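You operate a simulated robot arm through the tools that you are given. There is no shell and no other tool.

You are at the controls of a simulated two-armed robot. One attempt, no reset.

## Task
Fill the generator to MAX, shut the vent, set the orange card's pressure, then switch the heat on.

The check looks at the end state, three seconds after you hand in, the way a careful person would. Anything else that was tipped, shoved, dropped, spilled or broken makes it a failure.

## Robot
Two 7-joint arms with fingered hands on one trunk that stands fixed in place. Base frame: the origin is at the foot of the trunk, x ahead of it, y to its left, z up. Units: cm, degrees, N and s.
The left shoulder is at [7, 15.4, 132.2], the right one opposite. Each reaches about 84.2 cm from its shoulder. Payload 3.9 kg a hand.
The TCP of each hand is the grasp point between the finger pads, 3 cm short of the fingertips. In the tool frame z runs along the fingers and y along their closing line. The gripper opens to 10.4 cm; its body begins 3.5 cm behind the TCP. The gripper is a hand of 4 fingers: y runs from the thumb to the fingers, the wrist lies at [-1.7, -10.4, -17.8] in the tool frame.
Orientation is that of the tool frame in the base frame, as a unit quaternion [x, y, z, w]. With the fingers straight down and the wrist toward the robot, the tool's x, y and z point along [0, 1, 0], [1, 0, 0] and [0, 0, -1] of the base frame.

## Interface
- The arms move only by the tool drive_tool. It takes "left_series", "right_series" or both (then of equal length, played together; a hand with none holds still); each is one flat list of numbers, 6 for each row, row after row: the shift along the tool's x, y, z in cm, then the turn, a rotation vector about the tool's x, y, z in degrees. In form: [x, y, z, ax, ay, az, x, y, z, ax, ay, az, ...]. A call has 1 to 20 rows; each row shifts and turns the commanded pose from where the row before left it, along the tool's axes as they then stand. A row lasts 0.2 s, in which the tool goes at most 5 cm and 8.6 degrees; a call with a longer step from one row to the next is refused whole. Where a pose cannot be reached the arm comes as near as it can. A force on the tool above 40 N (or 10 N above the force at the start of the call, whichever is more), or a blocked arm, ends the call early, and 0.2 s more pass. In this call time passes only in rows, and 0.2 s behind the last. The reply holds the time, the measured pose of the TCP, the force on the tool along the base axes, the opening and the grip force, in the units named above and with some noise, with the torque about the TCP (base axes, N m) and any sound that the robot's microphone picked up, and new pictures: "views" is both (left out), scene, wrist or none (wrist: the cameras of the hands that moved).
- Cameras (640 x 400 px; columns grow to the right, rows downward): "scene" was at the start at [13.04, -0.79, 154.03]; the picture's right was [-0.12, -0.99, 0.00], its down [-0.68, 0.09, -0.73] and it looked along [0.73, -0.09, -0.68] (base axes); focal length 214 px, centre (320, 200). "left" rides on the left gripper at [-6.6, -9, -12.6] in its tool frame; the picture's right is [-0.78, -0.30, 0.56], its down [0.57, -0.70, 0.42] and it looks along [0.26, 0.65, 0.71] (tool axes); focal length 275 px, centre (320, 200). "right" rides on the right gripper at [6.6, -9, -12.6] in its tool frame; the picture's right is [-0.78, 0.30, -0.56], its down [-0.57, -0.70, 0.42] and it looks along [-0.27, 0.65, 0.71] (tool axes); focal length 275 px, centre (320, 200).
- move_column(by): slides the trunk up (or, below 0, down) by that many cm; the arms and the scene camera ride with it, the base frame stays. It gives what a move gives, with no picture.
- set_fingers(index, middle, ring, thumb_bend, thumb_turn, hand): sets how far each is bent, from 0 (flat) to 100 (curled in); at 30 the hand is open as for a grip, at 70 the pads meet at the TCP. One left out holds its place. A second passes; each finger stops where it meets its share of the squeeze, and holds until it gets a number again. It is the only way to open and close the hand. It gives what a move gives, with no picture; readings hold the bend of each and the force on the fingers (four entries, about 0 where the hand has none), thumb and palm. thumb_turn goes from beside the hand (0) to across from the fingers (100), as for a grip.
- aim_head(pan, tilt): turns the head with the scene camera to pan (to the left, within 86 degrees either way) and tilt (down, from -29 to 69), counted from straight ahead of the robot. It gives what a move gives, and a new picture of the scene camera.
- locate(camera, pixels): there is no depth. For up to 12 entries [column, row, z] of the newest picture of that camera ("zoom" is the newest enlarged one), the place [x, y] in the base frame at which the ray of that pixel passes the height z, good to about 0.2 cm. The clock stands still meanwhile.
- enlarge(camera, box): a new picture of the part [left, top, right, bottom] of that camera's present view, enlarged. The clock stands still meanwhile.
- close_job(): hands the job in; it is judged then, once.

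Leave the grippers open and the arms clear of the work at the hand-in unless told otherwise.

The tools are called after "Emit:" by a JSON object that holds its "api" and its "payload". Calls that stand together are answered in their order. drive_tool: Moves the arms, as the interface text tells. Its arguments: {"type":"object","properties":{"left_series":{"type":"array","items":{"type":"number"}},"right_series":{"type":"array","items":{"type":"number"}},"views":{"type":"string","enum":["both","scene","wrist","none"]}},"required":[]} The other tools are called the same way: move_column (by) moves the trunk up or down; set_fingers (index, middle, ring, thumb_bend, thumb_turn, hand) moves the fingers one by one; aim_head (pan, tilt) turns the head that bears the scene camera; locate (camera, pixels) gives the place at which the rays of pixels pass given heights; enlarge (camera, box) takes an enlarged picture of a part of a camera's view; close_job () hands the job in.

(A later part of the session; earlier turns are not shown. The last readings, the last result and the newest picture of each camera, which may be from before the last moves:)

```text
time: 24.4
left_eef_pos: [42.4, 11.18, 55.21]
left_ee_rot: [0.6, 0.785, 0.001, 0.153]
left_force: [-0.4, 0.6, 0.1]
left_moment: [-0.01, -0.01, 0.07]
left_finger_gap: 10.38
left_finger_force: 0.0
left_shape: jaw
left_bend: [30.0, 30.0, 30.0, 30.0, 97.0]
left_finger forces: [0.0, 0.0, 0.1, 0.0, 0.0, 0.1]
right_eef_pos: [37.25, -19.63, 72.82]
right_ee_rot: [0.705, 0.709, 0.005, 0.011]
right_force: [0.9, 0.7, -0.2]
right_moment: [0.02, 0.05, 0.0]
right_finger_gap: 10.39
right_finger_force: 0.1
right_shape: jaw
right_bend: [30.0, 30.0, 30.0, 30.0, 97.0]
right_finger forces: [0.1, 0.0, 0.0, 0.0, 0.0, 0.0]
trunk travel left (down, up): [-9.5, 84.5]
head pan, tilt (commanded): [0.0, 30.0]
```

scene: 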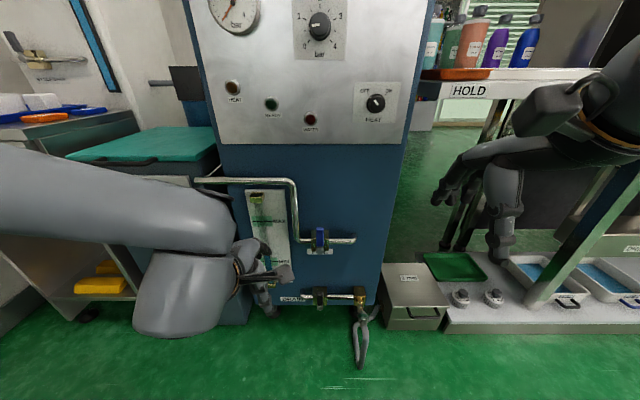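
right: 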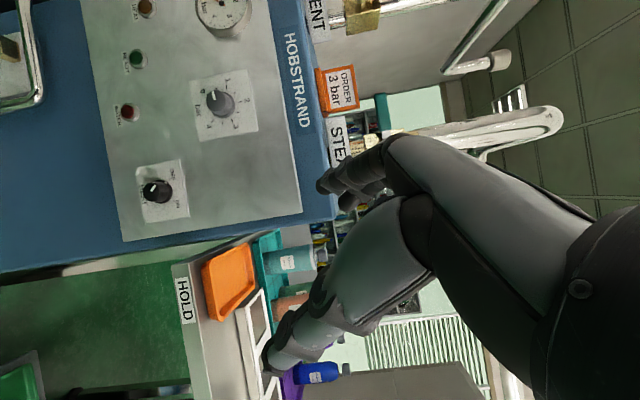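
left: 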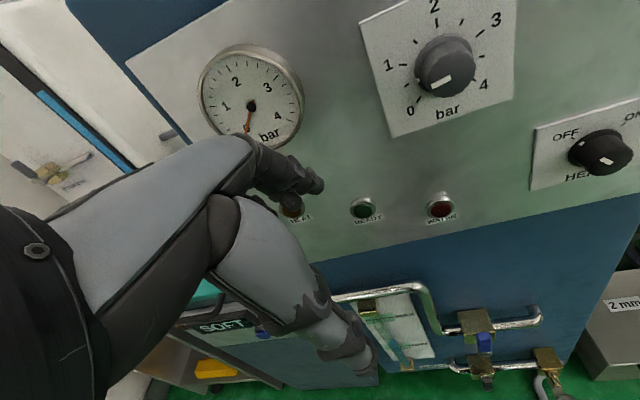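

I have a clear close view with the shoulders at z≈64. I'll move the left hand up and left, out of the sight glass view, so its camera can watch the glass. Then I'll close the right hand into a compact pusher.

Emit:
{"api": "drive_tool", "payload": {"left_series": [2.34, 0.44, -3.66, 0, 0, 0, 2.34, 0.44, -3.66, 0, 0, 0, 2.34, 0.44, -3.66, 0, 0, 0, 2.34, 0.44, -3.66, 0, 0, 0], "views": "both"}}

Emit:
{"api": "set_fingers", "payload": {"hand": "right", "index": 70, "middle": 70, "ring": 70, "thumb_bend": 70}}

Emit:
{"api": "enlarge", "payload": {"camera": "scene", "box": [230, 170, 380, 320]}}

```text
time: 25.4
left_eef_pos: [38.66, 22.99, 67.69]
left_ee_rot: [0.6, 0.786, 0.001, 0.151]
left_force: [0.7, 0.1, 0.8]
left_moment: [-0.01, 0.02, -0.02]
left_finger_gap: 10.39
left_finger_force: 0.1
left_shape: jaw
left_bend: [30.0, 30.0, 30.0, 30.0, 97.0]
left_finger forces: [0.0, 0.0, 0.0, 0.0, 0.0, 0.0]
left hand out of reach, approached as far as the arm can: row 2
right_eef_pos: [37.36, -19.39, 72.92]
right_ee_rot: [0.705, 0.71, 0.006, 0.012]
right_force: [-0.1, -0.2, -0.1]
right_moment: [0.04, -0.03, 0.01]
right_finger_gap: 10.35
right_finger_force: 0.2
right_shape: jaw
right_bend: [30.0, 30.0, 30.0, 30.0, 97.0]
right_finger forces: [0.1, 0.0, 0.0, 0.0, 0.0, 0.0]
trunk travel left (down, up): [-9.5, 84.5]
head pan, tilt (commanded): [0.0, 30.0]
```

scene: 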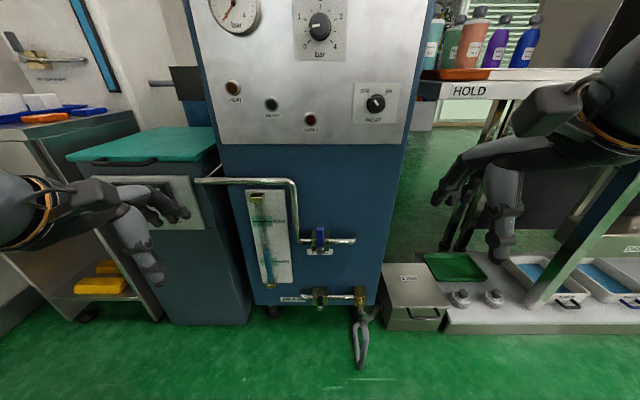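
left: 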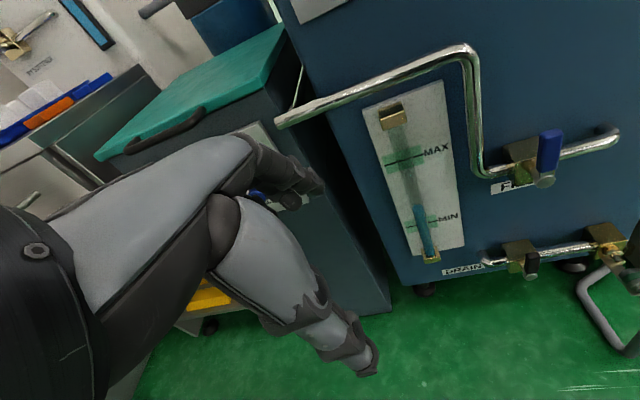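

```text
time: 26.4
left_eef_pos: [38.65, 23.03, 67.7]
left_ee_rot: [0.6, 0.786, 0.001, 0.153]
left_force: [-0.2, -1.1, -0.3]
left_moment: [-0.02, 0.02, 0.03]
left_finger_gap: 10.41
left_finger_force: 0.1
left_shape: jaw
left_bend: [30.0, 30.0, 30.0, 30.0, 97.0]
left_finger forces: [0.0, 0.0, 0.0, 0.0, 0.1, 0.0]
right_eef_pos: [37.25, -19.69, 72.91]
right_ee_rot: [0.705, 0.71, 0.005, 0.012]
right_force: [0.1, 0.2, 0.7]
right_moment: [0.03, 0.03, 0.0]
right_finger_gap: 0.31
right_finger_force: 0.1
right_shape: fingers
right_bend: [70.0, 70.0, 70.0, 70.0, 97.0]
right_finger forces: [0.1, 0.0, 0.1, 0.1, 0.1, 0.1]
trunk travel left (down, up): [-9.5, 84.5]
head pan, tilt (commanded): [0.0, 30.0]
```

```text
2.67 times, centred on (305, 245) of scene
```

zoom: 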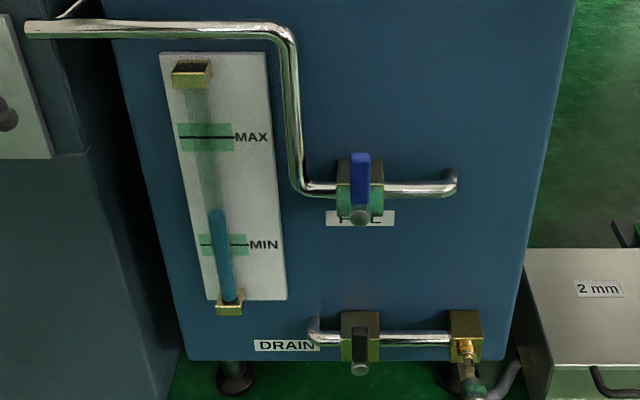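

Clear view: the blue lever is upright with its tip at scene (320, 227), stem knob at (319, 251). The left wrist camera sees the sight glass well. I'll triangulate the lever and the sight-glass marks.

Emit:
{"api": "locate", "payload": {"camera": "scene", "pixels": [[320, 227.4, 50], [320, 227.4, 56], [319.3, 250.6, 44], [319.3, 250.6, 50], [301, 250, 48], [352, 240, 48]]}}

Emit:
{"api": "locate", "payload": {"camera": "left", "pixels": [[551, 131, 50], [551, 131, 56], [546, 181, 44], [546, 181, 50], [545, 171, 46], [545, 171, 50]]}}

Emit:
{"api": "enlarge", "payload": {"camera": "left", "box": [360, 80, 640, 290]}}

```text
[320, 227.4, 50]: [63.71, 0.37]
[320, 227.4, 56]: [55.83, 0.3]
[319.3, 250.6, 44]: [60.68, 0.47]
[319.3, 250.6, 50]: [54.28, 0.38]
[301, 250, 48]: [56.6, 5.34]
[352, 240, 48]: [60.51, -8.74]
```

```text
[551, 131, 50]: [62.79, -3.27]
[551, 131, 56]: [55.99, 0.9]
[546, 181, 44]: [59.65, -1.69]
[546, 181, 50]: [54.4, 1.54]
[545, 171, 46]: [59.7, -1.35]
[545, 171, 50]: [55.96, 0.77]
```

```text
1.90 times, centred on (500, 185) of left
```

zoom: 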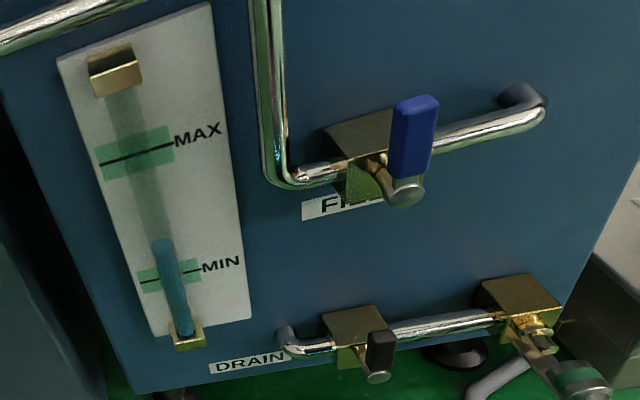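

The lever tip is at about [56.9, 0.3, 55.2], and the stem axis is at y≈0.4, z≈48. I'll bring the closed right hand to about [46, 6.5, 64], left of the lever and well in front, then tilt its fingers forward by 60°.

Emit:
{"api": "drive_tool", "payload": {"right_series": [4.33, 1.5, 1.5, 0, 0, 0, 4.33, 1.5, 1.5, 0, 0, 0, 4.33, 1.5, 1.5, 0, 0, 0, 4.33, 1.5, 1.5, 0, 0, 0, 4.33, 1.5, 1.5, 0, 0, 0, 4.33, 1.5, 1.5, 0, 0, 0, 0, 0, 0, -7.5, 0, 0, 0, 0, 0, -7.5, 0, 0, 0, 0, 0, -7.5, 0, 0, 0, 0, 0, -7.5, 0, 0], "views": "both"}}

```text
time: 28.6
left_eef_pos: [38.64, 23.13, 67.63]
left_ee_rot: [0.6, 0.786, 0.001, 0.152]
left_force: [0.1, -0.6, 0.4]
left_moment: [0.02, -0.01, 0.0]
left_finger_gap: 10.4
left_finger_force: 0.1
left_shape: jaw
left_bend: [30.0, 30.0, 30.0, 30.0, 97.0]
left_finger forces: [0.0, 0.0, 0.1, 0.0, 0.0, 0.0]
right_eef_pos: [42.82, -3.7, 67.5]
right_ee_rot: [0.677, 0.684, 0.19, 0.193]
right_force: [0.1, -0.1, 0.6]
right_moment: [0.01, 0.01, 0.02]
right_finger_gap: 0.29
right_finger_force: 0.0
right_shape: fingers
right_bend: [70.0, 70.0, 70.0, 70.0, 97.0]
right_finger forces: [0.0, 0.0, 0.0, 0.1, 0.1, 0.0]
right hand out of reach, approached as far as the arm can: row 4, 5, 6
trunk travel left (down, up): [-9.5, 84.5]
head pan, tilt (commanded): [0.0, 30.0]
```

scene: 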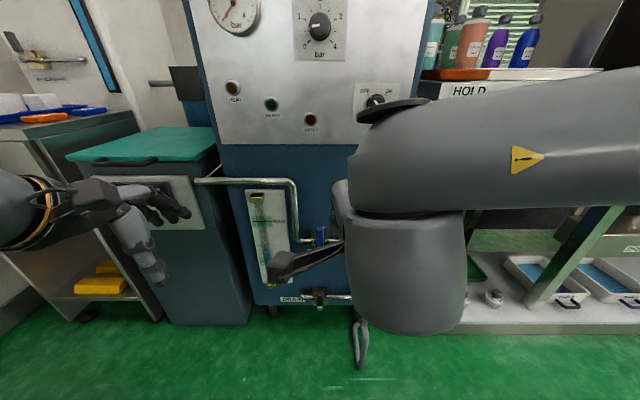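
right: 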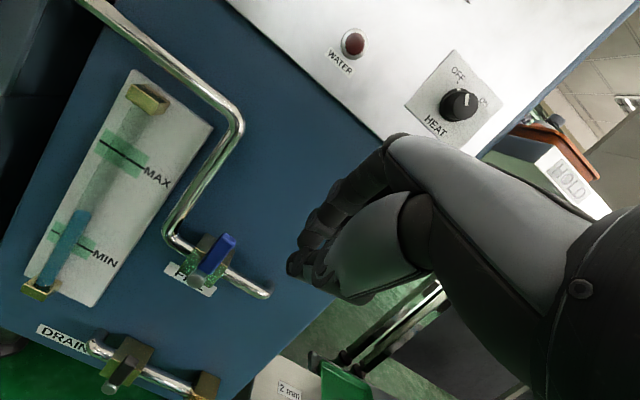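

The right arm's elbow limits it at y≈-4, so I'll split the work. The left hand will push the lever from its left side and the right hand can push it back. The right hand goes aside to y≈-16. The left hand moves to about [46.5, 10, 67] and tilts its fingers forward.

Emit:
{"api": "drive_tool", "payload": {"left_series": [0, 0, 0, 0, 0, 0, 0, 0, 0, 0, 0, 0, 0, 0, 0, 0, 0, 0, -3.53, 0.985, 1.08, 0, 0, 0, -3.53, 0.985, 1.08, 0, 0, 0, -3.53, 0.985, 1.08, 0, 0, 0, -3.53, 0.985, 1.08, 0, 0, 0, 0, 0, 0, -6.71, 0.49, 2.83, 0, 0, 0, -6.71, 0.49, 2.83, 0, 0, 0, -6.71, 0.49, 2.83, 0, 0, 0, -6.71, 0.49, 2.83, 0, 0, 0, -6.71, 0.49, 2.83, 0, 0, 0, -6.71, 0.49, 2.83, 0, 0, 0, -6.71, 0.49, 2.83], "right_series": [-4, 0, 0, 0, 0, 0, -4, 0, 0, 0, 0, 0, -4, 0, 0, 0, 0, 0, 0, 0, 0, 0, 0, 0, 0, 0, 0, 0, 0, 0, 0, 0, 0, 0, 0, 0, 0, 0, 0, 0, 0, 0, 0, 0, 0, 0, 0, 0, 0, 0, 0, 0, 0, 0, 0, 0, 0, 0, 0, 0, 0, 0, 0, 0, 0, 0, 0, 0, 0, 0, 0, 0, 0, 0, 0, 0, 0, 0, 0, 0, 0, 0, 0, 0], "views": "both"}}

```text
time: 31.6
left_eef_pos: [49.32, 11.49, 69.23]
left_ee_rot: [0.624, 0.663, 0.275, 0.309]
left_force: [0.6, 0.0, 0.2]
left_moment: [-0.01, 0.0, 0.0]
left_finger_gap: 10.38
left_finger_force: 0.1
left_shape: jaw
left_bend: [30.0, 30.0, 30.0, 30.0, 97.0]
left_finger forces: [0.1, 0.0, 0.1, 0.1, 0.0, 0.0]
left hand out of reach, approached as far as the arm can: row 12, 13, 14
right_eef_pos: [42.92, -15.69, 67.56]
right_ee_rot: [0.678, 0.684, 0.189, 0.193]
right_force: [0.0, 0.4, -0.4]
right_moment: [0.01, 0.01, -0.01]
right_finger_gap: 0.31
right_finger_force: 0.1
right_shape: fingers
right_bend: [70.0, 70.0, 70.0, 70.0, 97.0]
right_finger forces: [0.1, 0.0, 0.0, 0.1, 0.0, 0.1]
trunk travel left (down, up): [-9.5, 84.5]
head pan, tilt (commanded): [0.0, 30.0]
```

scene: 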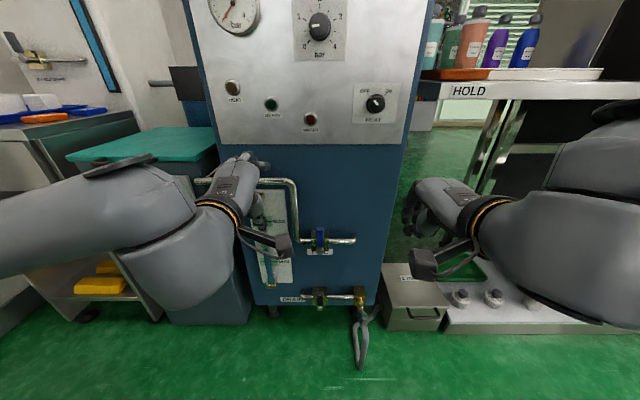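
right: 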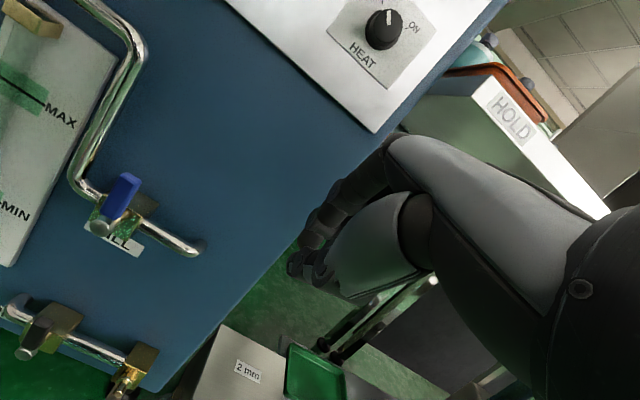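
left: 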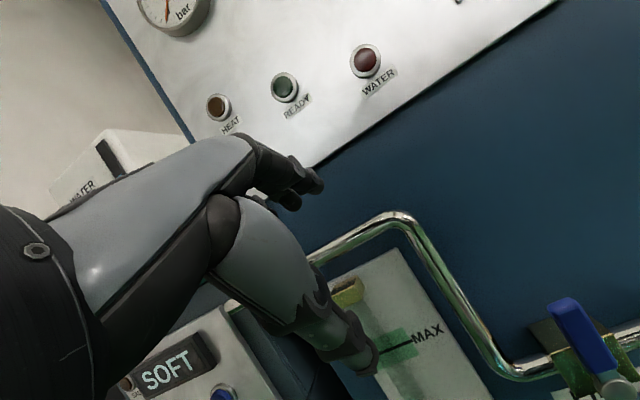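

The left fingers now point forward and about 41° down, which is good enough for pushing. I'll close the left hand and bring it to about [50, 6.5, 54.5], in front and left of the lever.

Emit:
{"api": "set_fingers", "payload": {"hand": "left", "index": 70, "middle": 70, "ring": 70, "thumb_bend": 70}}

Emit:
{"api": "drive_tool", "payload": {"left_series": [-1.0, -2.73, 2.58, 0, 0, 0, -1.0, -2.73, 2.58, 0, 0, 0, -1.0, -2.73, 2.58, 0, 0, 0, -1.0, -2.73, 2.58, 0, 0, 0], "views": "both"}}

Emit:
{"api": "enlarge", "payload": {"camera": "scene", "box": [220, 170, 380, 320]}}

```text
time: 32.5
left_eef_pos: [49.4, 11.51, 69.19]
left_ee_rot: [0.624, 0.663, 0.275, 0.309]
left_force: [-0.3, 0.4, 1.2]
left_moment: [0.01, 0.03, 0.0]
left_finger_gap: 0.33
left_finger_force: 0.1
left_shape: fingers
left_bend: [70.0, 70.0, 70.0, 70.0, 97.0]
left_finger forces: [0.0, 0.0, 0.0, 0.0, 0.0, 0.1]
right_eef_pos: [42.86, -15.71, 67.47]
right_ee_rot: [0.678, 0.684, 0.189, 0.193]
right_force: [0.4, -0.1, 0.4]
right_moment: [-0.04, -0.01, -0.02]
right_finger_gap: 0.28
right_finger_force: 0.1
right_shape: fingers
right_bend: [70.0, 70.0, 70.0, 70.0, 97.0]
right_finger forces: [0.1, 0.1, 0.0, 0.1, 0.1, 0.0]
trunk travel left (down, up): [-9.5, 84.5]
head pan, tilt (commanded): [0.0, 30.0]
```

```text
time: 33.5
left_eef_pos: [50.46, 7.39, 56.69]
left_ee_rot: [0.624, 0.663, 0.274, 0.309]
left_force: [-0.2, -0.1, -0.8]
left_moment: [-0.01, -0.02, 0.02]
left_finger_gap: 0.29
left_finger_force: 0.1
left_shape: fingers
left_bend: [70.0, 70.0, 70.0, 70.0, 97.0]
left_finger forces: [0.1, 0.1, 0.0, 0.0, 0.0, 0.0]
left hand out of reach, approached as far as the arm can: row 1, 2
right_eef_pos: [43.0, -15.78, 67.54]
right_ee_rot: [0.677, 0.685, 0.189, 0.193]
right_force: [0.5, 0.2, 0.4]
right_moment: [-0.02, 0.0, -0.01]
right_finger_gap: 0.27
right_finger_force: 0.1
right_shape: fingers
right_bend: [70.0, 70.0, 70.0, 70.0, 97.0]
right_finger forces: [0.0, 0.0, 0.0, 0.0, 0.0, 0.0]
trunk travel left (down, up): [-9.5, 84.5]
head pan, tilt (commanded): [0.0, 30.0]
```

scene: 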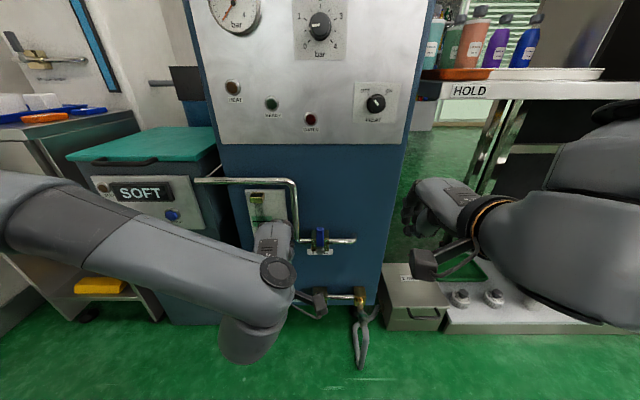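
left: 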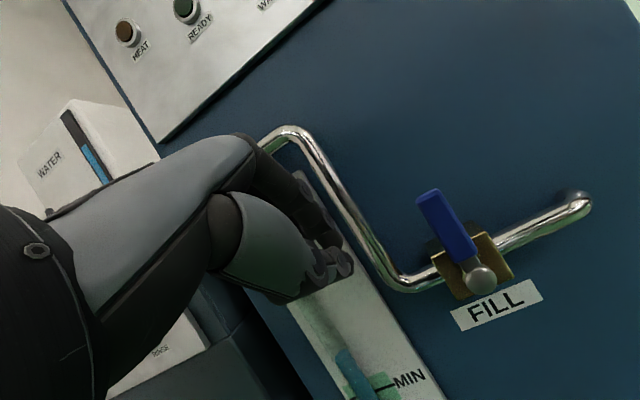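

```text
2.67 times, centred on (300, 245) of scene
```

zoom: 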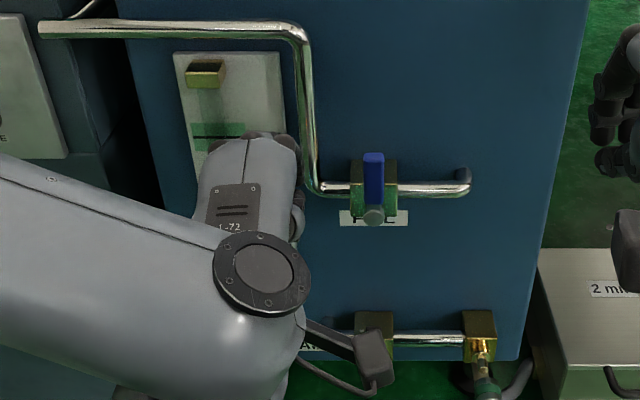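

The left fist is staged in front of the glass, left of the lever. I'll advance it to TCP≈[55.4, 7.4, 54.5], which puts the tips at x≈57.7, short of the pipe, and then check before pushing sideways.

Emit:
{"api": "drive_tool", "payload": {"left_series": [0, 0.785, 2.57, 0, 0, 0, 0, 0.785, 2.57, 0, 0, 0], "views": "both"}}

Emit:
{"api": "enlarge", "payload": {"camera": "scene", "box": [240, 190, 370, 290]}}

```text
time: 34.1
left_eef_pos: [55.36, 7.4, 54.45]
left_ee_rot: [0.624, 0.663, 0.275, 0.31]
left_force: [0.5, -1.0, 0.1]
left_moment: [0.01, 0.02, 0.0]
left_finger_gap: 0.27
left_finger_force: 0.0
left_shape: fingers
left_bend: [70.0, 70.0, 70.0, 70.0, 97.0]
left_finger forces: [0.1, 0.0, 0.0, 0.0, 0.1, 0.1]
right_eef_pos: [42.96, -15.66, 67.58]
right_ee_rot: [0.677, 0.684, 0.188, 0.193]
right_force: [0.4, 0.0, -0.1]
right_moment: [0.01, -0.02, 0.05]
right_finger_gap: 0.26
right_finger_force: 0.1
right_shape: fingers
right_bend: [70.0, 70.0, 70.0, 70.0, 97.0]
right_finger forces: [0.0, 0.0, 0.0, 0.1, 0.0, 0.0]
trunk travel left (down, up): [-9.5, 84.5]
head pan, tilt (commanded): [0.0, 30.0]
```

scene: 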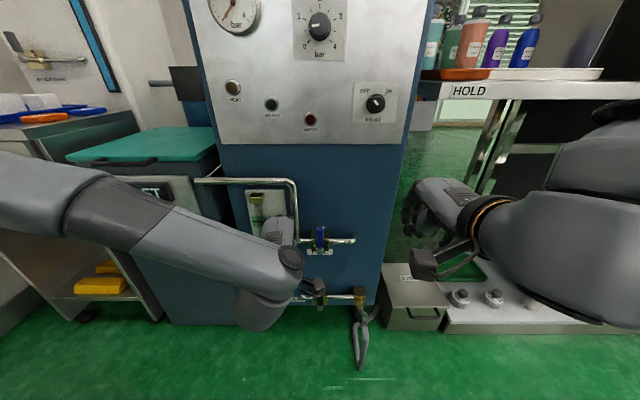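
left: 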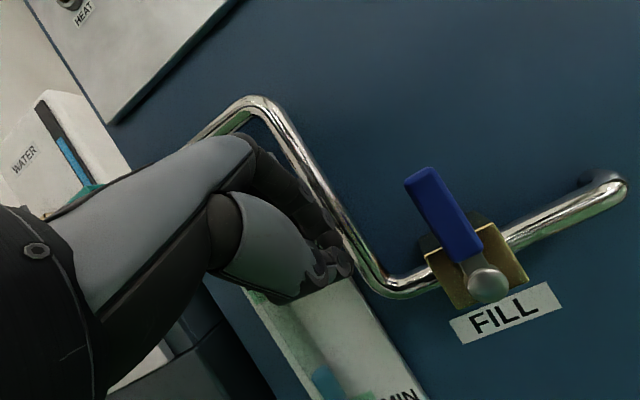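

```text
4.00 times, centred on (305, 240) of scene
```

zoom: 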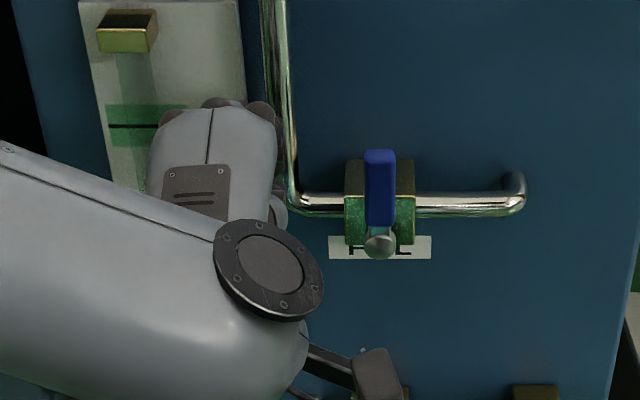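

No contact. I'll measure the gap between the hand's right edge (scene about (294, 227)) and the lever's left edge (about (316, 232)).

Emit:
{"api": "locate", "payload": {"camera": "scene", "pixels": [[294.5, 227.5, 57], [294.5, 227.5, 55], [316.5, 232, 54], [316.5, 232, 53], [324, 232, 54], [305, 237, 50]]}}

Emit:
{"api": "enlarge", "payload": {"camera": "left", "box": [200, 120, 560, 340]}}

```text
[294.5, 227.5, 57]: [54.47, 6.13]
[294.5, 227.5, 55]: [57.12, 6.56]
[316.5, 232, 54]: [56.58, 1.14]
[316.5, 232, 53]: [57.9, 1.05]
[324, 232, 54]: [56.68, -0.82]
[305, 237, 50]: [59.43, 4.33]
```

```text
1.78 times, centred on (380, 230) of left
```

zoom: 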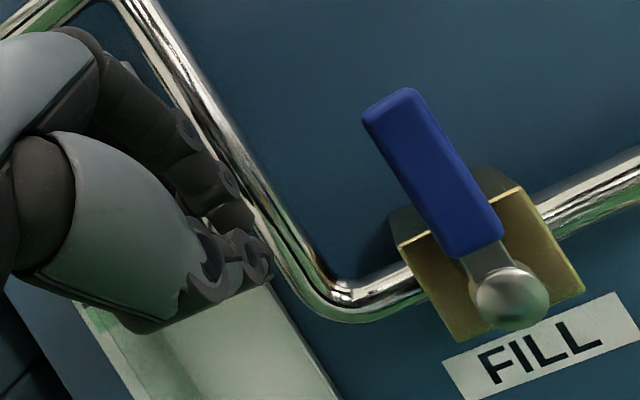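

The gap is about 5 cm to the lever's left edge at y≈1.1. I'll slide right quickly to y≈3.2, then creep 0.4 cm per row to about y=1.2 and watch whether the lever yields.

Emit:
{"api": "drive_tool", "payload": {"left_series": [-2.1, 0, 0, 0, 0, 0, -2.1, 0, 0, 0, 0, 0, -0.4, 0, 0, 0, 0, 0, -0.4, 0, 0, 0, 0, 0, -0.4, 0, 0, 0, 0, 0, -0.4, 0, 0, 0, 0, 0, -0.4, 0, 0, 0, 0, 0], "views": "both"}}

Emit:
{"api": "enlarge", "payload": {"camera": "left", "box": [200, 120, 560, 340]}}

```text
time: 35.8
left_eef_pos: [55.73, 1.44, 54.85]
left_ee_rot: [0.624, 0.663, 0.275, 0.309]
left_force: [-0.6, 1.2, 0.3]
left_moment: [0.06, 0.02, 0.05]
left_finger_gap: 0.3
left_finger_force: 1.2
left_shape: fingers
left_bend: [70.0, 70.0, 70.0, 70.0, 98.0]
left_finger forces: [0.1, 0.0, 0.0, 0.1, 1.6, 0.0]
right_eef_pos: [42.9, -15.71, 67.54]
right_ee_rot: [0.677, 0.685, 0.188, 0.193]
right_force: [0.1, 0.6, 0.1]
right_moment: [0.01, -0.02, 0.03]
right_finger_gap: 0.29
right_finger_force: 0.0
right_shape: fingers
right_bend: [70.0, 70.0, 70.0, 70.0, 97.0]
right_finger forces: [0.1, 0.0, 0.1, 0.0, 0.0, 0.1]
trunk travel left (down, up): [-9.5, 84.5]
head pan, tilt (commanded): [0.0, 30.0]
```

scene: 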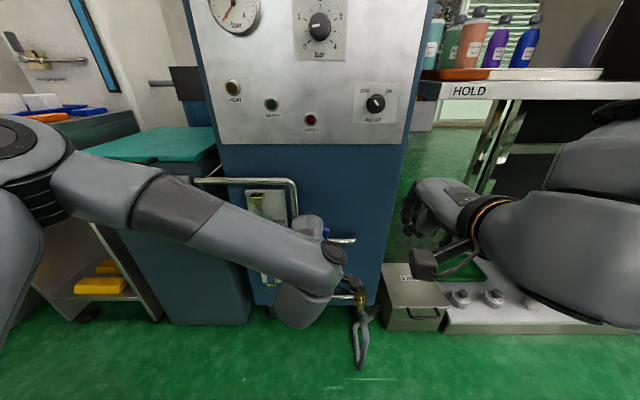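
left: 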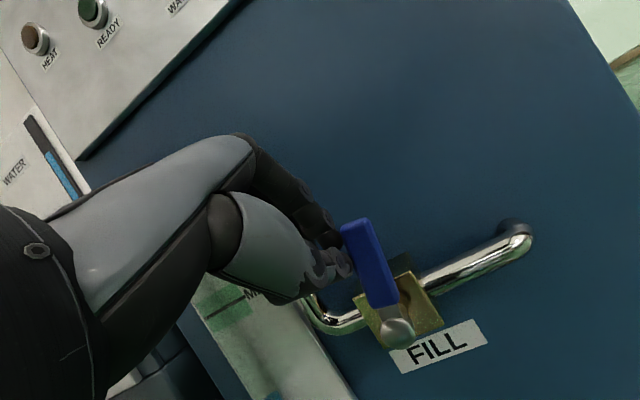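

```text
1.78 times, centred on (380, 230) of left
```

zoom: 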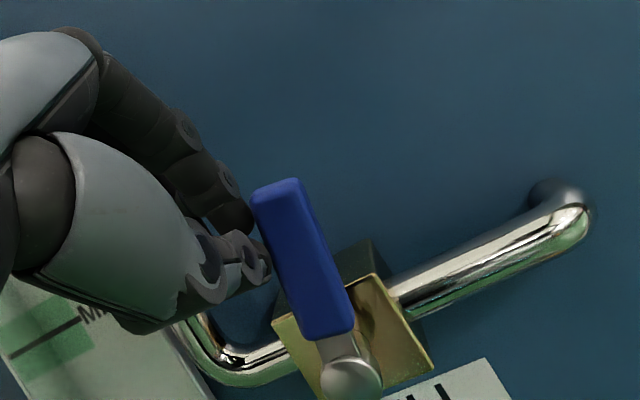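

The lever yields easily to the right: only about 1 N, and it has turned roughly 10°. Before opening it further I'll stage the right fist low and to the right, so that it can push the lever back up from beneath once the level reaches MAX.

Emit:
{"api": "drive_tool", "payload": {"right_series": [0.93, -1.32, 4.3, 0, 0, 0, 0.93, -1.32, 4.3, 0, 0, 0, 0.93, -1.32, 4.3, 0, 0, 0, 0.93, -1.32, 4.3, 0, 0, 0, 0, 0, 0, -6, 0, 0, 0, 0, 0, -6, 0, 0, 0, 0, 0, -6, 0, 0, 0, 0, 0, -6, 0, 0, 0, 0, 0, -6, 0, 0], "views": "both"}}

Emit:
{"api": "enlarge", "payload": {"camera": "scene", "box": [230, 180, 400, 320]}}

```text
time: 37.8
left_eef_pos: [55.61, 1.41, 54.87]
left_ee_rot: [0.623, 0.663, 0.276, 0.309]
left_force: [0.1, 0.9, 0.1]
left_moment: [-0.02, -0.01, 0.01]
left_finger_gap: 0.25
left_finger_force: 0.1
left_shape: fingers
left_bend: [70.0, 70.0, 70.0, 70.0, 98.0]
left_finger forces: [0.0, 0.1, 0.0, 0.0, 0.5, 0.0]
right_eef_pos: [49.3, -11.41, 62.03]
right_ee_rot: [0.607, 0.613, 0.356, 0.359]
right_force: [0.0, 0.0, -0.1]
right_moment: [0.01, 0.0, 0.02]
right_finger_gap: 0.27
right_finger_force: 0.0
right_shape: fingers
right_bend: [70.0, 70.0, 70.0, 70.0, 97.0]
right_finger forces: [0.1, 0.0, 0.0, 0.0, 0.0, 0.0]
right hand out of reach, approached as far as the arm can: row 6, 7, 8, 9
trunk travel left (down, up): [-9.5, 84.5]
head pan, tilt (commanded): [0.0, 30.0]
```

scene: 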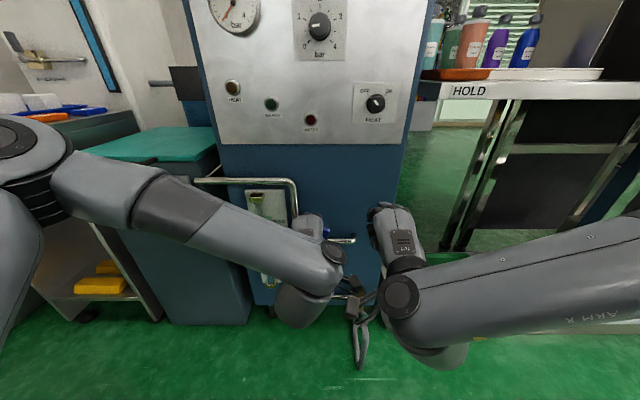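
right: 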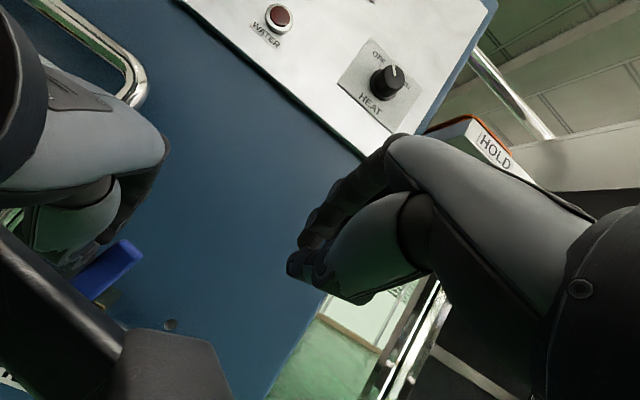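

```text
2.86 times, centred on (315, 250) of scene
```

zoom: 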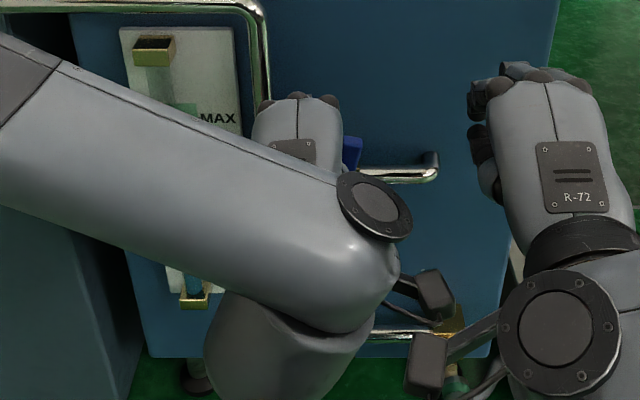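

The two wrist cameras are close together, so the right hand moves aside 8 cm first. Then the left pushes the lever a further 2.8 cm in 0.4 cm rows, opening it to roughly 45–50°.

Emit:
{"api": "drive_tool", "payload": {"left_series": [0, 0, 0, 0, 0, 0, 0, 0, 0, 0, 0, 0, -0.4, 0, 0, 0, 0, 0, -0.4, 0, 0, 0, 0, 0, -0.4, 0, 0, 0, 0, 0, -0.4, 0, 0, 0, 0, 0, -0.4, 0, 0, 0, 0, 0, -0.4, 0, 0, 0, 0, 0, -0.4, 0, 0, 0, 0, 0], "right_series": [-4, 0, 0, 0, 0, 0, -4, 0, 0, 0, 0, 0, 0, 0, 0, 0, 0, 0, 0, 0, 0, 0, 0, 0, 0, 0, 0, 0, 0, 0, 0, 0, 0, 0, 0, 0, 0, 0, 0, 0, 0, 0, 0, 0, 0, 0, 0, 0, 0, 0, 0, 0, 0, 0], "views": "both"}}

Emit:
{"api": "enlarge", "payload": {"camera": "left", "box": [200, 120, 560, 340]}}

Emit:
{"api": "enlarge", "payload": {"camera": "scene", "box": [230, 180, 400, 320]}}

```text
time: 39.8
left_eef_pos: [55.58, -1.38, 55.1]
left_ee_rot: [0.624, 0.663, 0.275, 0.309]
left_force: [0.7, 0.3, 0.8]
left_moment: [0.03, 0.02, 0.03]
left_finger_gap: 0.24
left_finger_force: 0.1
left_shape: fingers
left_bend: [70.0, 70.0, 70.0, 70.0, 98.0]
left_finger forces: [0.0, 0.0, 0.0, 0.0, 1.0, 0.0]
right_eef_pos: [51.58, -16.21, 64.6]
right_ee_rot: [0.606, 0.612, 0.358, 0.362]
right_force: [-0.2, -0.4, -0.3]
right_moment: [0.02, 0.01, 0.04]
right_finger_gap: 0.29
right_finger_force: 0.0
right_shape: fingers
right_bend: [70.0, 70.0, 70.0, 70.0, 97.0]
right_finger forces: [0.0, 0.0, 0.0, 0.0, 0.0, 0.0]
right hand out of reach, approached as far as the arm can: row 1, 2
trunk travel left (down, up): [-9.5, 84.5]
head pan, tilt (commanded): [0.0, 30.0]
```

scene: 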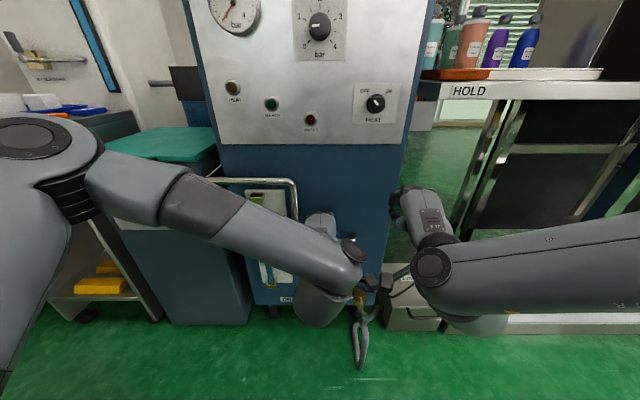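
right: 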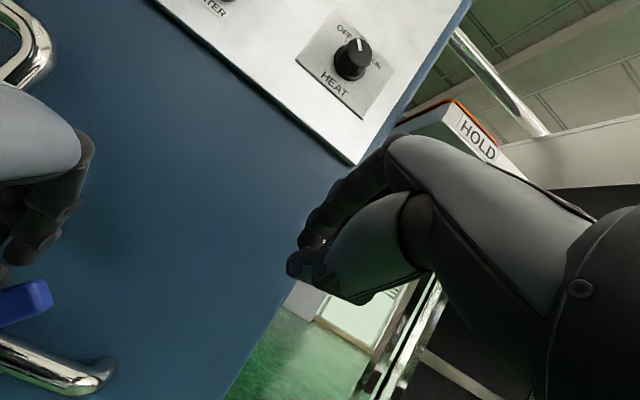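
left: 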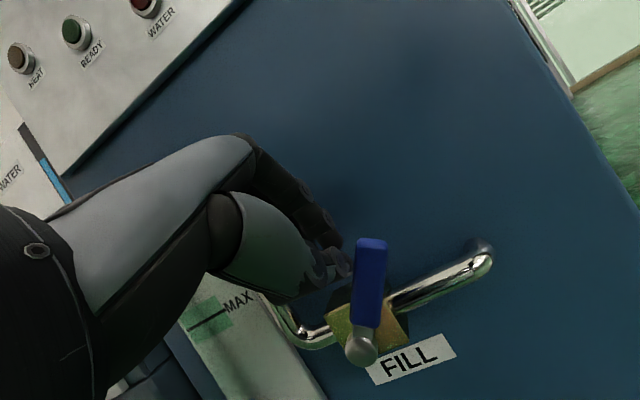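

```text
1.78 times, centred on (380, 230) of left
```

zoom: 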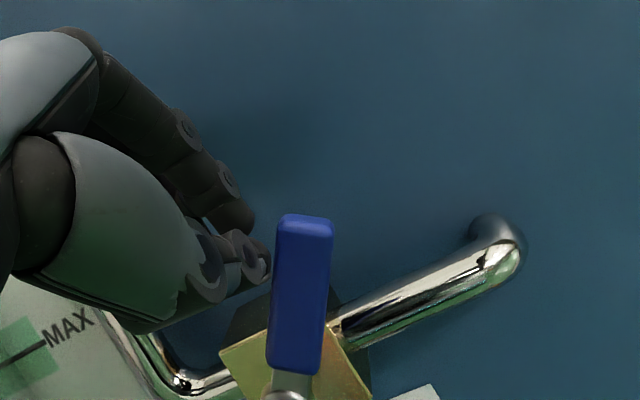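

```text
2.86 times, centred on (315, 250) of scene
```

zoom: 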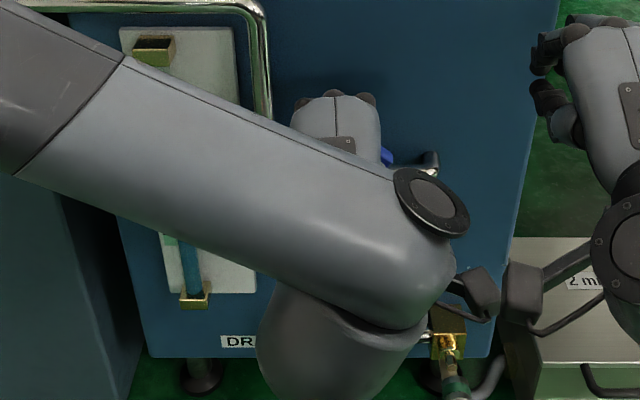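

The lever has turned about 30–35° and the force stays around 1 N. The two wrist cameras nearly touch at scene zoom (500, 295), so I'll first pull the right hand back, up and away before doing anything else.

Emit:
{"api": "drive_tool", "payload": {"right_series": [-1.5, 0.3, -3.6, 0, 0, 0, -1.5, 0.3, -3.6, 0, 0, 0, -2, 0.3, -3, 0, 0, 0], "views": "scene"}}

```text
time: 40.5
left_eef_pos: [55.78, -1.52, 55.15]
left_ee_rot: [0.624, 0.663, 0.274, 0.308]
left_force: [-0.3, 1.1, 1.1]
left_moment: [0.05, 0.01, -0.01]
left_finger_gap: 0.17
left_finger_force: 0.4
left_shape: fingers
left_bend: [70.0, 70.0, 70.0, 70.0, 98.0]
left_finger forces: [0.1, 0.0, 0.0, 0.1, 1.4, 0.0]
right_eef_pos: [49.94, -19.82, 70.81]
right_ee_rot: [0.605, 0.612, 0.358, 0.363]
right_force: [0.4, 0.1, -0.2]
right_moment: [-0.01, 0.0, 0.02]
right_finger_gap: 0.27
right_finger_force: 0.1
right_shape: fingers
right_bend: [70.0, 70.0, 70.0, 70.0, 97.0]
right_finger forces: [0.0, 0.1, 0.0, 0.0, 0.0, 0.0]
right hand out of reach, approached as far as the arm can: row 1, 2, 3
trunk travel left (down, up): [-9.5, 84.5]
head pan, tilt (commanded): [0.0, 30.0]
```

scene: 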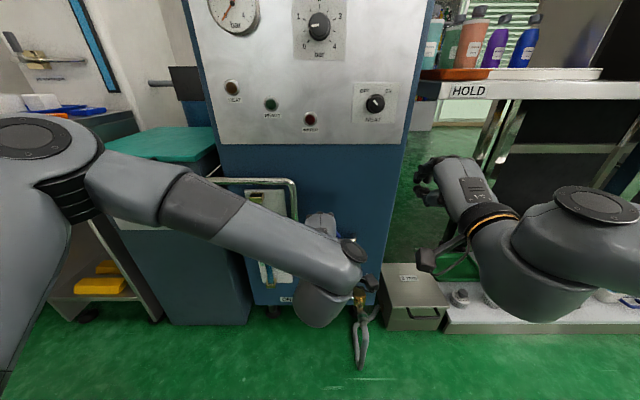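

The hands are separated now. I'll push the lever a further 2 cm with the left, following the arc slightly downward.

Emit:
{"api": "drive_tool", "payload": {"left_series": [-0.4, -0.08, 0.07, 0, 0, 0, -0.4, -0.1, 0.09, 0, 0, 0, -0.4, -0.12, 0.1, 0, 0, 0, -0.4, -0.14, 0.12, 0, 0, 0, -0.4, -0.16, 0.14, 0, 0, 0], "views": "both"}}

Emit:
{"api": "enlarge", "payload": {"camera": "scene", "box": [230, 180, 400, 320]}}

```text
time: 41.8
left_eef_pos: [55.83, -3.54, 54.38]
left_ee_rot: [0.624, 0.663, 0.274, 0.309]
left_force: [-0.6, 0.7, 0.4]
left_moment: [0.02, -0.02, -0.02]
left_finger_gap: 0.18
left_finger_force: 0.1
left_shape: fingers
left_bend: [70.0, 70.0, 70.0, 70.0, 98.0]
left_finger forces: [0.0, 0.1, 0.0, 0.0, 0.9, 0.1]
right_eef_pos: [49.96, -19.73, 70.9]
right_ee_rot: [0.604, 0.612, 0.359, 0.362]
right_force: [-0.8, 0.2, -0.1]
right_moment: [-0.02, -0.01, 0.01]
right_finger_gap: 0.28
right_finger_force: 0.0
right_shape: fingers
right_bend: [70.0, 70.0, 70.0, 70.0, 97.0]
right_finger forces: [0.0, 0.1, 0.0, 0.0, 0.1, 0.0]
trunk travel left (down, up): [-9.5, 84.5]
head pan, tilt (commanded): [0.0, 30.0]
```

scene: 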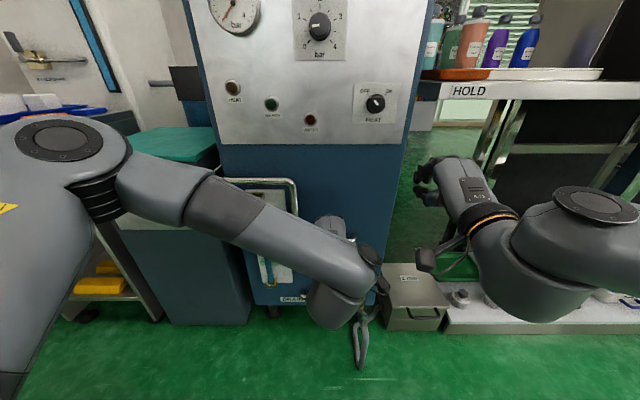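
left: 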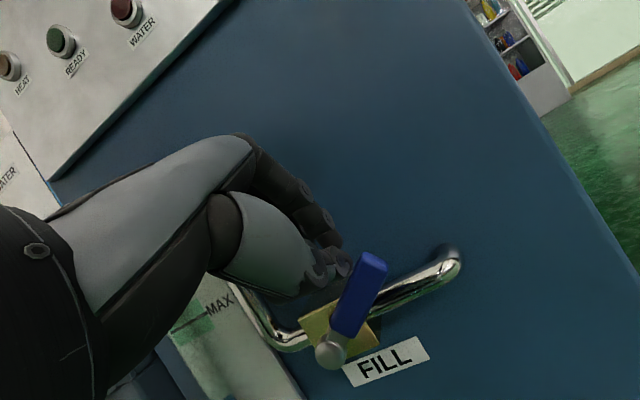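

```text
2.86 times, centred on (315, 250) of scene
```

zoom: 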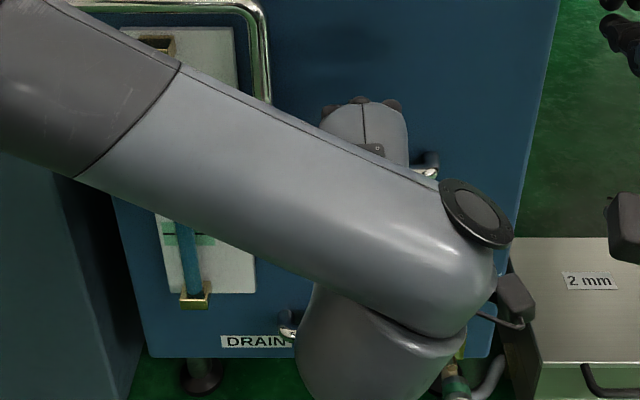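

The lever is now about 60° open. I'll take the left hand back, left and up, so I can read the level.

Emit:
{"api": "drive_tool", "payload": {"left_series": [3, 0, -1, 0, 0, 0, 3.5, 0, -3, 0, 0, 0, 3.5, 0, -3.3, 0, 0, 0], "views": "both"}}

Emit:
{"api": "enlarge", "payload": {"camera": "scene", "box": [230, 180, 400, 320]}}

Emit:
{"api": "enlarge", "payload": {"camera": "left", "box": [240, 180, 560, 400]}}

```text
time: 42.5
left_eef_pos: [50.1, 6.57, 58.56]
left_ee_rot: [0.624, 0.663, 0.274, 0.309]
left_force: [-0.6, -0.1, -0.3]
left_moment: [-0.02, -0.01, 0.03]
left_finger_gap: 0.22
left_finger_force: 0.0
left_shape: fingers
left_bend: [70.0, 70.0, 70.0, 70.0, 97.0]
left_finger forces: [0.1, 0.1, 0.1, 0.1, 0.0, 0.0]
right_eef_pos: [49.96, -19.54, 70.91]
right_ee_rot: [0.604, 0.612, 0.359, 0.362]
right_force: [-0.4, -0.6, 1.3]
right_moment: [0.01, -0.01, -0.02]
right_finger_gap: 0.27
right_finger_force: 0.0
right_shape: fingers
right_bend: [70.0, 70.0, 70.0, 70.0, 97.0]
right_finger forces: [0.1, 0.0, 0.0, 0.0, 0.1, 0.0]
trunk travel left (down, up): [-9.5, 84.5]
head pan, tilt (commanded): [0.0, 30.0]
```

scene: 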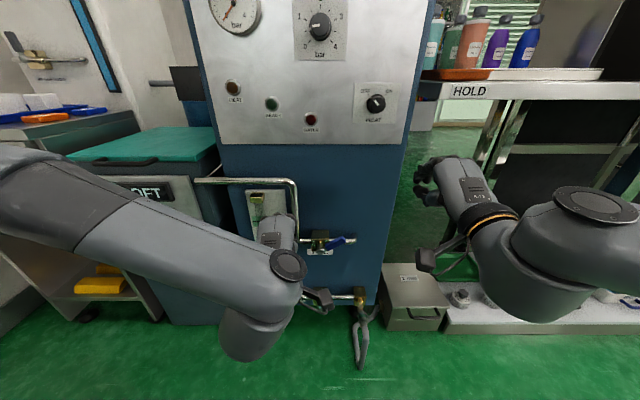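
left: 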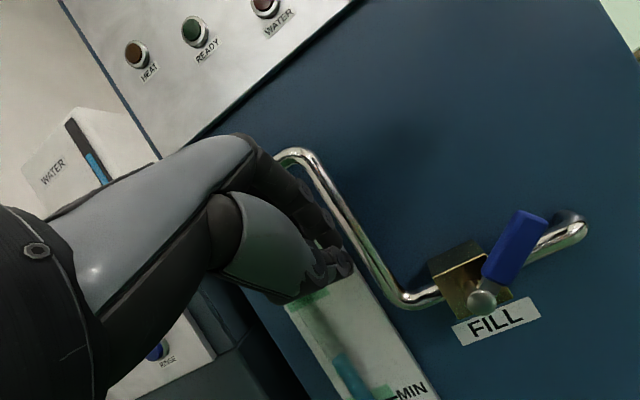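

```text
2.86 times, centred on (315, 250) of scene
```

zoom: 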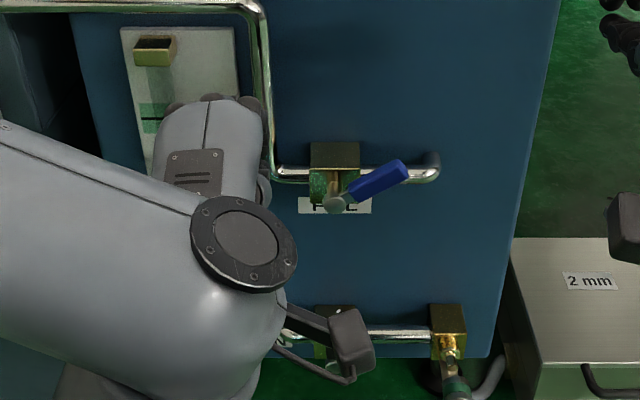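

```text
1.82 times, centred on (400, 290) of left
```

zoom: 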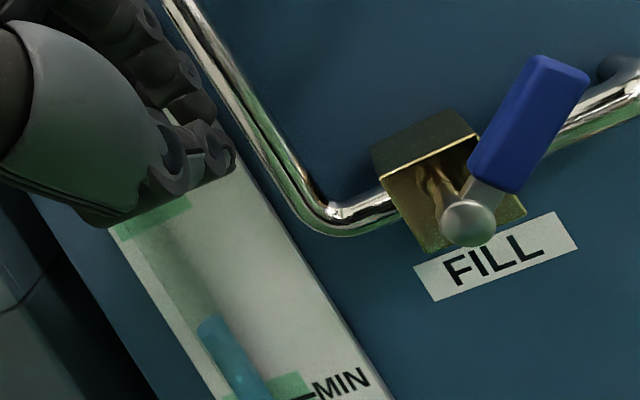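

The lever stands about 65° open. The left hand still hides the middle of the glass, so I'll take it further left and back.

Emit:
{"api": "drive_tool", "payload": {"left_series": [3.42, 0.43, -2.9, 0, 0, 0, 3.42, 0.43, -2.9, 0, 0, 0, 3.42, 0.43, -2.9, 0, 0, 0, 3.42, 0.43, -2.9, 0, 0, 0], "views": "both"}}

Emit:
{"api": "enlarge", "payload": {"camera": "scene", "box": [230, 180, 340, 300]}}

```text
time: 43.5
left_eef_pos: [50.67, 16.98, 67.25]
left_ee_rot: [0.625, 0.664, 0.273, 0.308]
left_force: [-0.1, 0.4, -0.3]
left_moment: [-0.02, -0.02, -0.04]
left_finger_gap: 0.27
left_finger_force: 0.1
left_shape: fingers
left_bend: [70.0, 70.0, 70.0, 70.0, 97.0]
left_finger forces: [0.0, 0.0, 0.0, 0.0, 0.1, 0.1]
left hand out of reach, approached as far as the arm can: row 2, 3, 4
right_eef_pos: [49.9, -19.46, 70.81]
right_ee_rot: [0.604, 0.613, 0.359, 0.362]
right_force: [-0.7, 0.4, -0.5]
right_moment: [0.0, 0.03, -0.07]
right_finger_gap: 0.28
right_finger_force: 0.0
right_shape: fingers
right_bend: [70.0, 70.0, 70.0, 70.0, 97.0]
right_finger forces: [0.0, 0.0, 0.0, 0.0, 0.1, 0.1]
trunk travel left (down, up): [-9.5, 84.5]
head pan, tilt (commanded): [0.0, 30.0]
```

scene: 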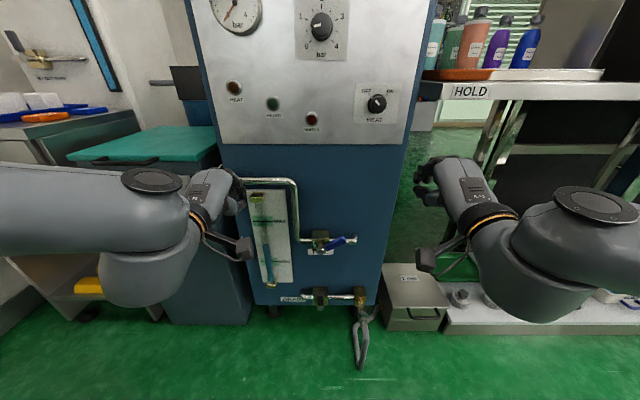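
left: 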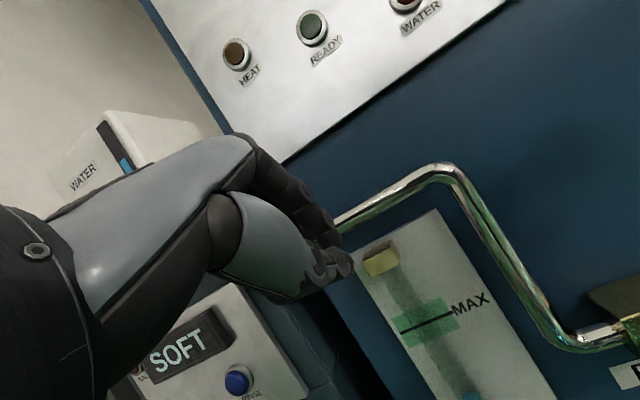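

```text
3.33 times, centred on (285, 240) of scene
```

zoom: 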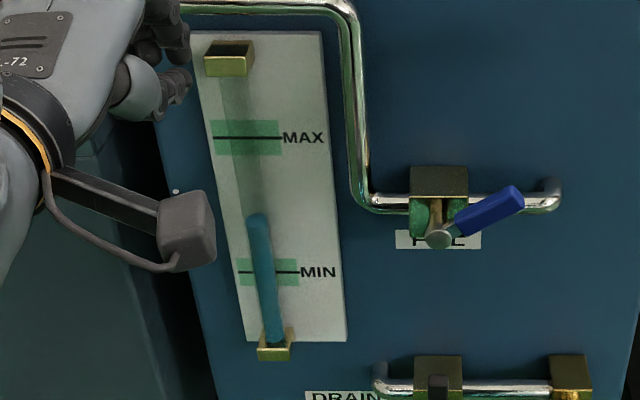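

The level is rising: it read about 0.30 of the MIN→MAX span at the start and about 0.44 now at t=43.5 (scene zoom: level 213, MIN 272, MAX 137). To correct for parallax between tube and scale plate I'll triangulate the marks and the water top.

Emit:
{"api": "locate", "payload": {"camera": "scene", "pixels": [[262.5, 221.1, 50], [262.5, 221.1, 56], [269.1, 261.6, 40], [269.1, 261.6, 46], [266.1, 243.9, 45], [266.1, 243.9, 51], [283, 221, 50], [283, 221, 56]]}}

Emit:
{"api": "locate", "payload": {"camera": "left", "pixels": [[426, 325, 50], [426, 325, 56], [450, 316, 50], [450, 316, 56], [470, 396, 45], [470, 396, 51]]}}

Emit:
{"api": "enlarge", "payload": {"camera": "left", "box": [340, 220, 560, 400]}}

```text
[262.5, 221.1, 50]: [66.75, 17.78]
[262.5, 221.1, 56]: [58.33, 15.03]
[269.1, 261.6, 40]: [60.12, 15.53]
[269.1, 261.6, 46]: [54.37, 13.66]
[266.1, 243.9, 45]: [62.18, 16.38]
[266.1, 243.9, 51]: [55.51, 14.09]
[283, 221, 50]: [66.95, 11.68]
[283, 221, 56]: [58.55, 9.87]
```

```text
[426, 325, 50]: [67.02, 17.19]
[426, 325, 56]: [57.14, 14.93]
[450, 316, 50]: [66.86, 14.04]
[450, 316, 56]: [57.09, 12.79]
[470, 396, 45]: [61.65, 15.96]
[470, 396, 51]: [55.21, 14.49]
```

```text
2.22 times, centred on (450, 310) of left
```

zoom: 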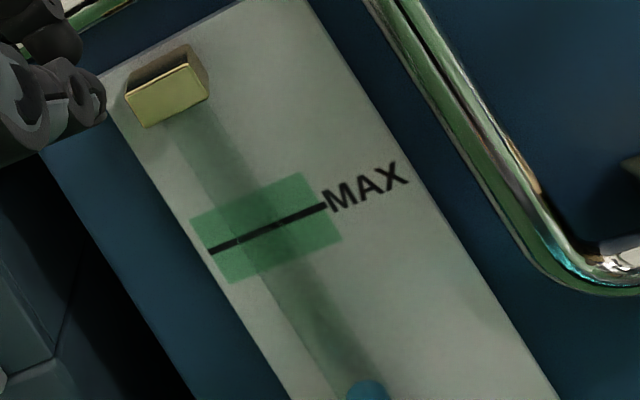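

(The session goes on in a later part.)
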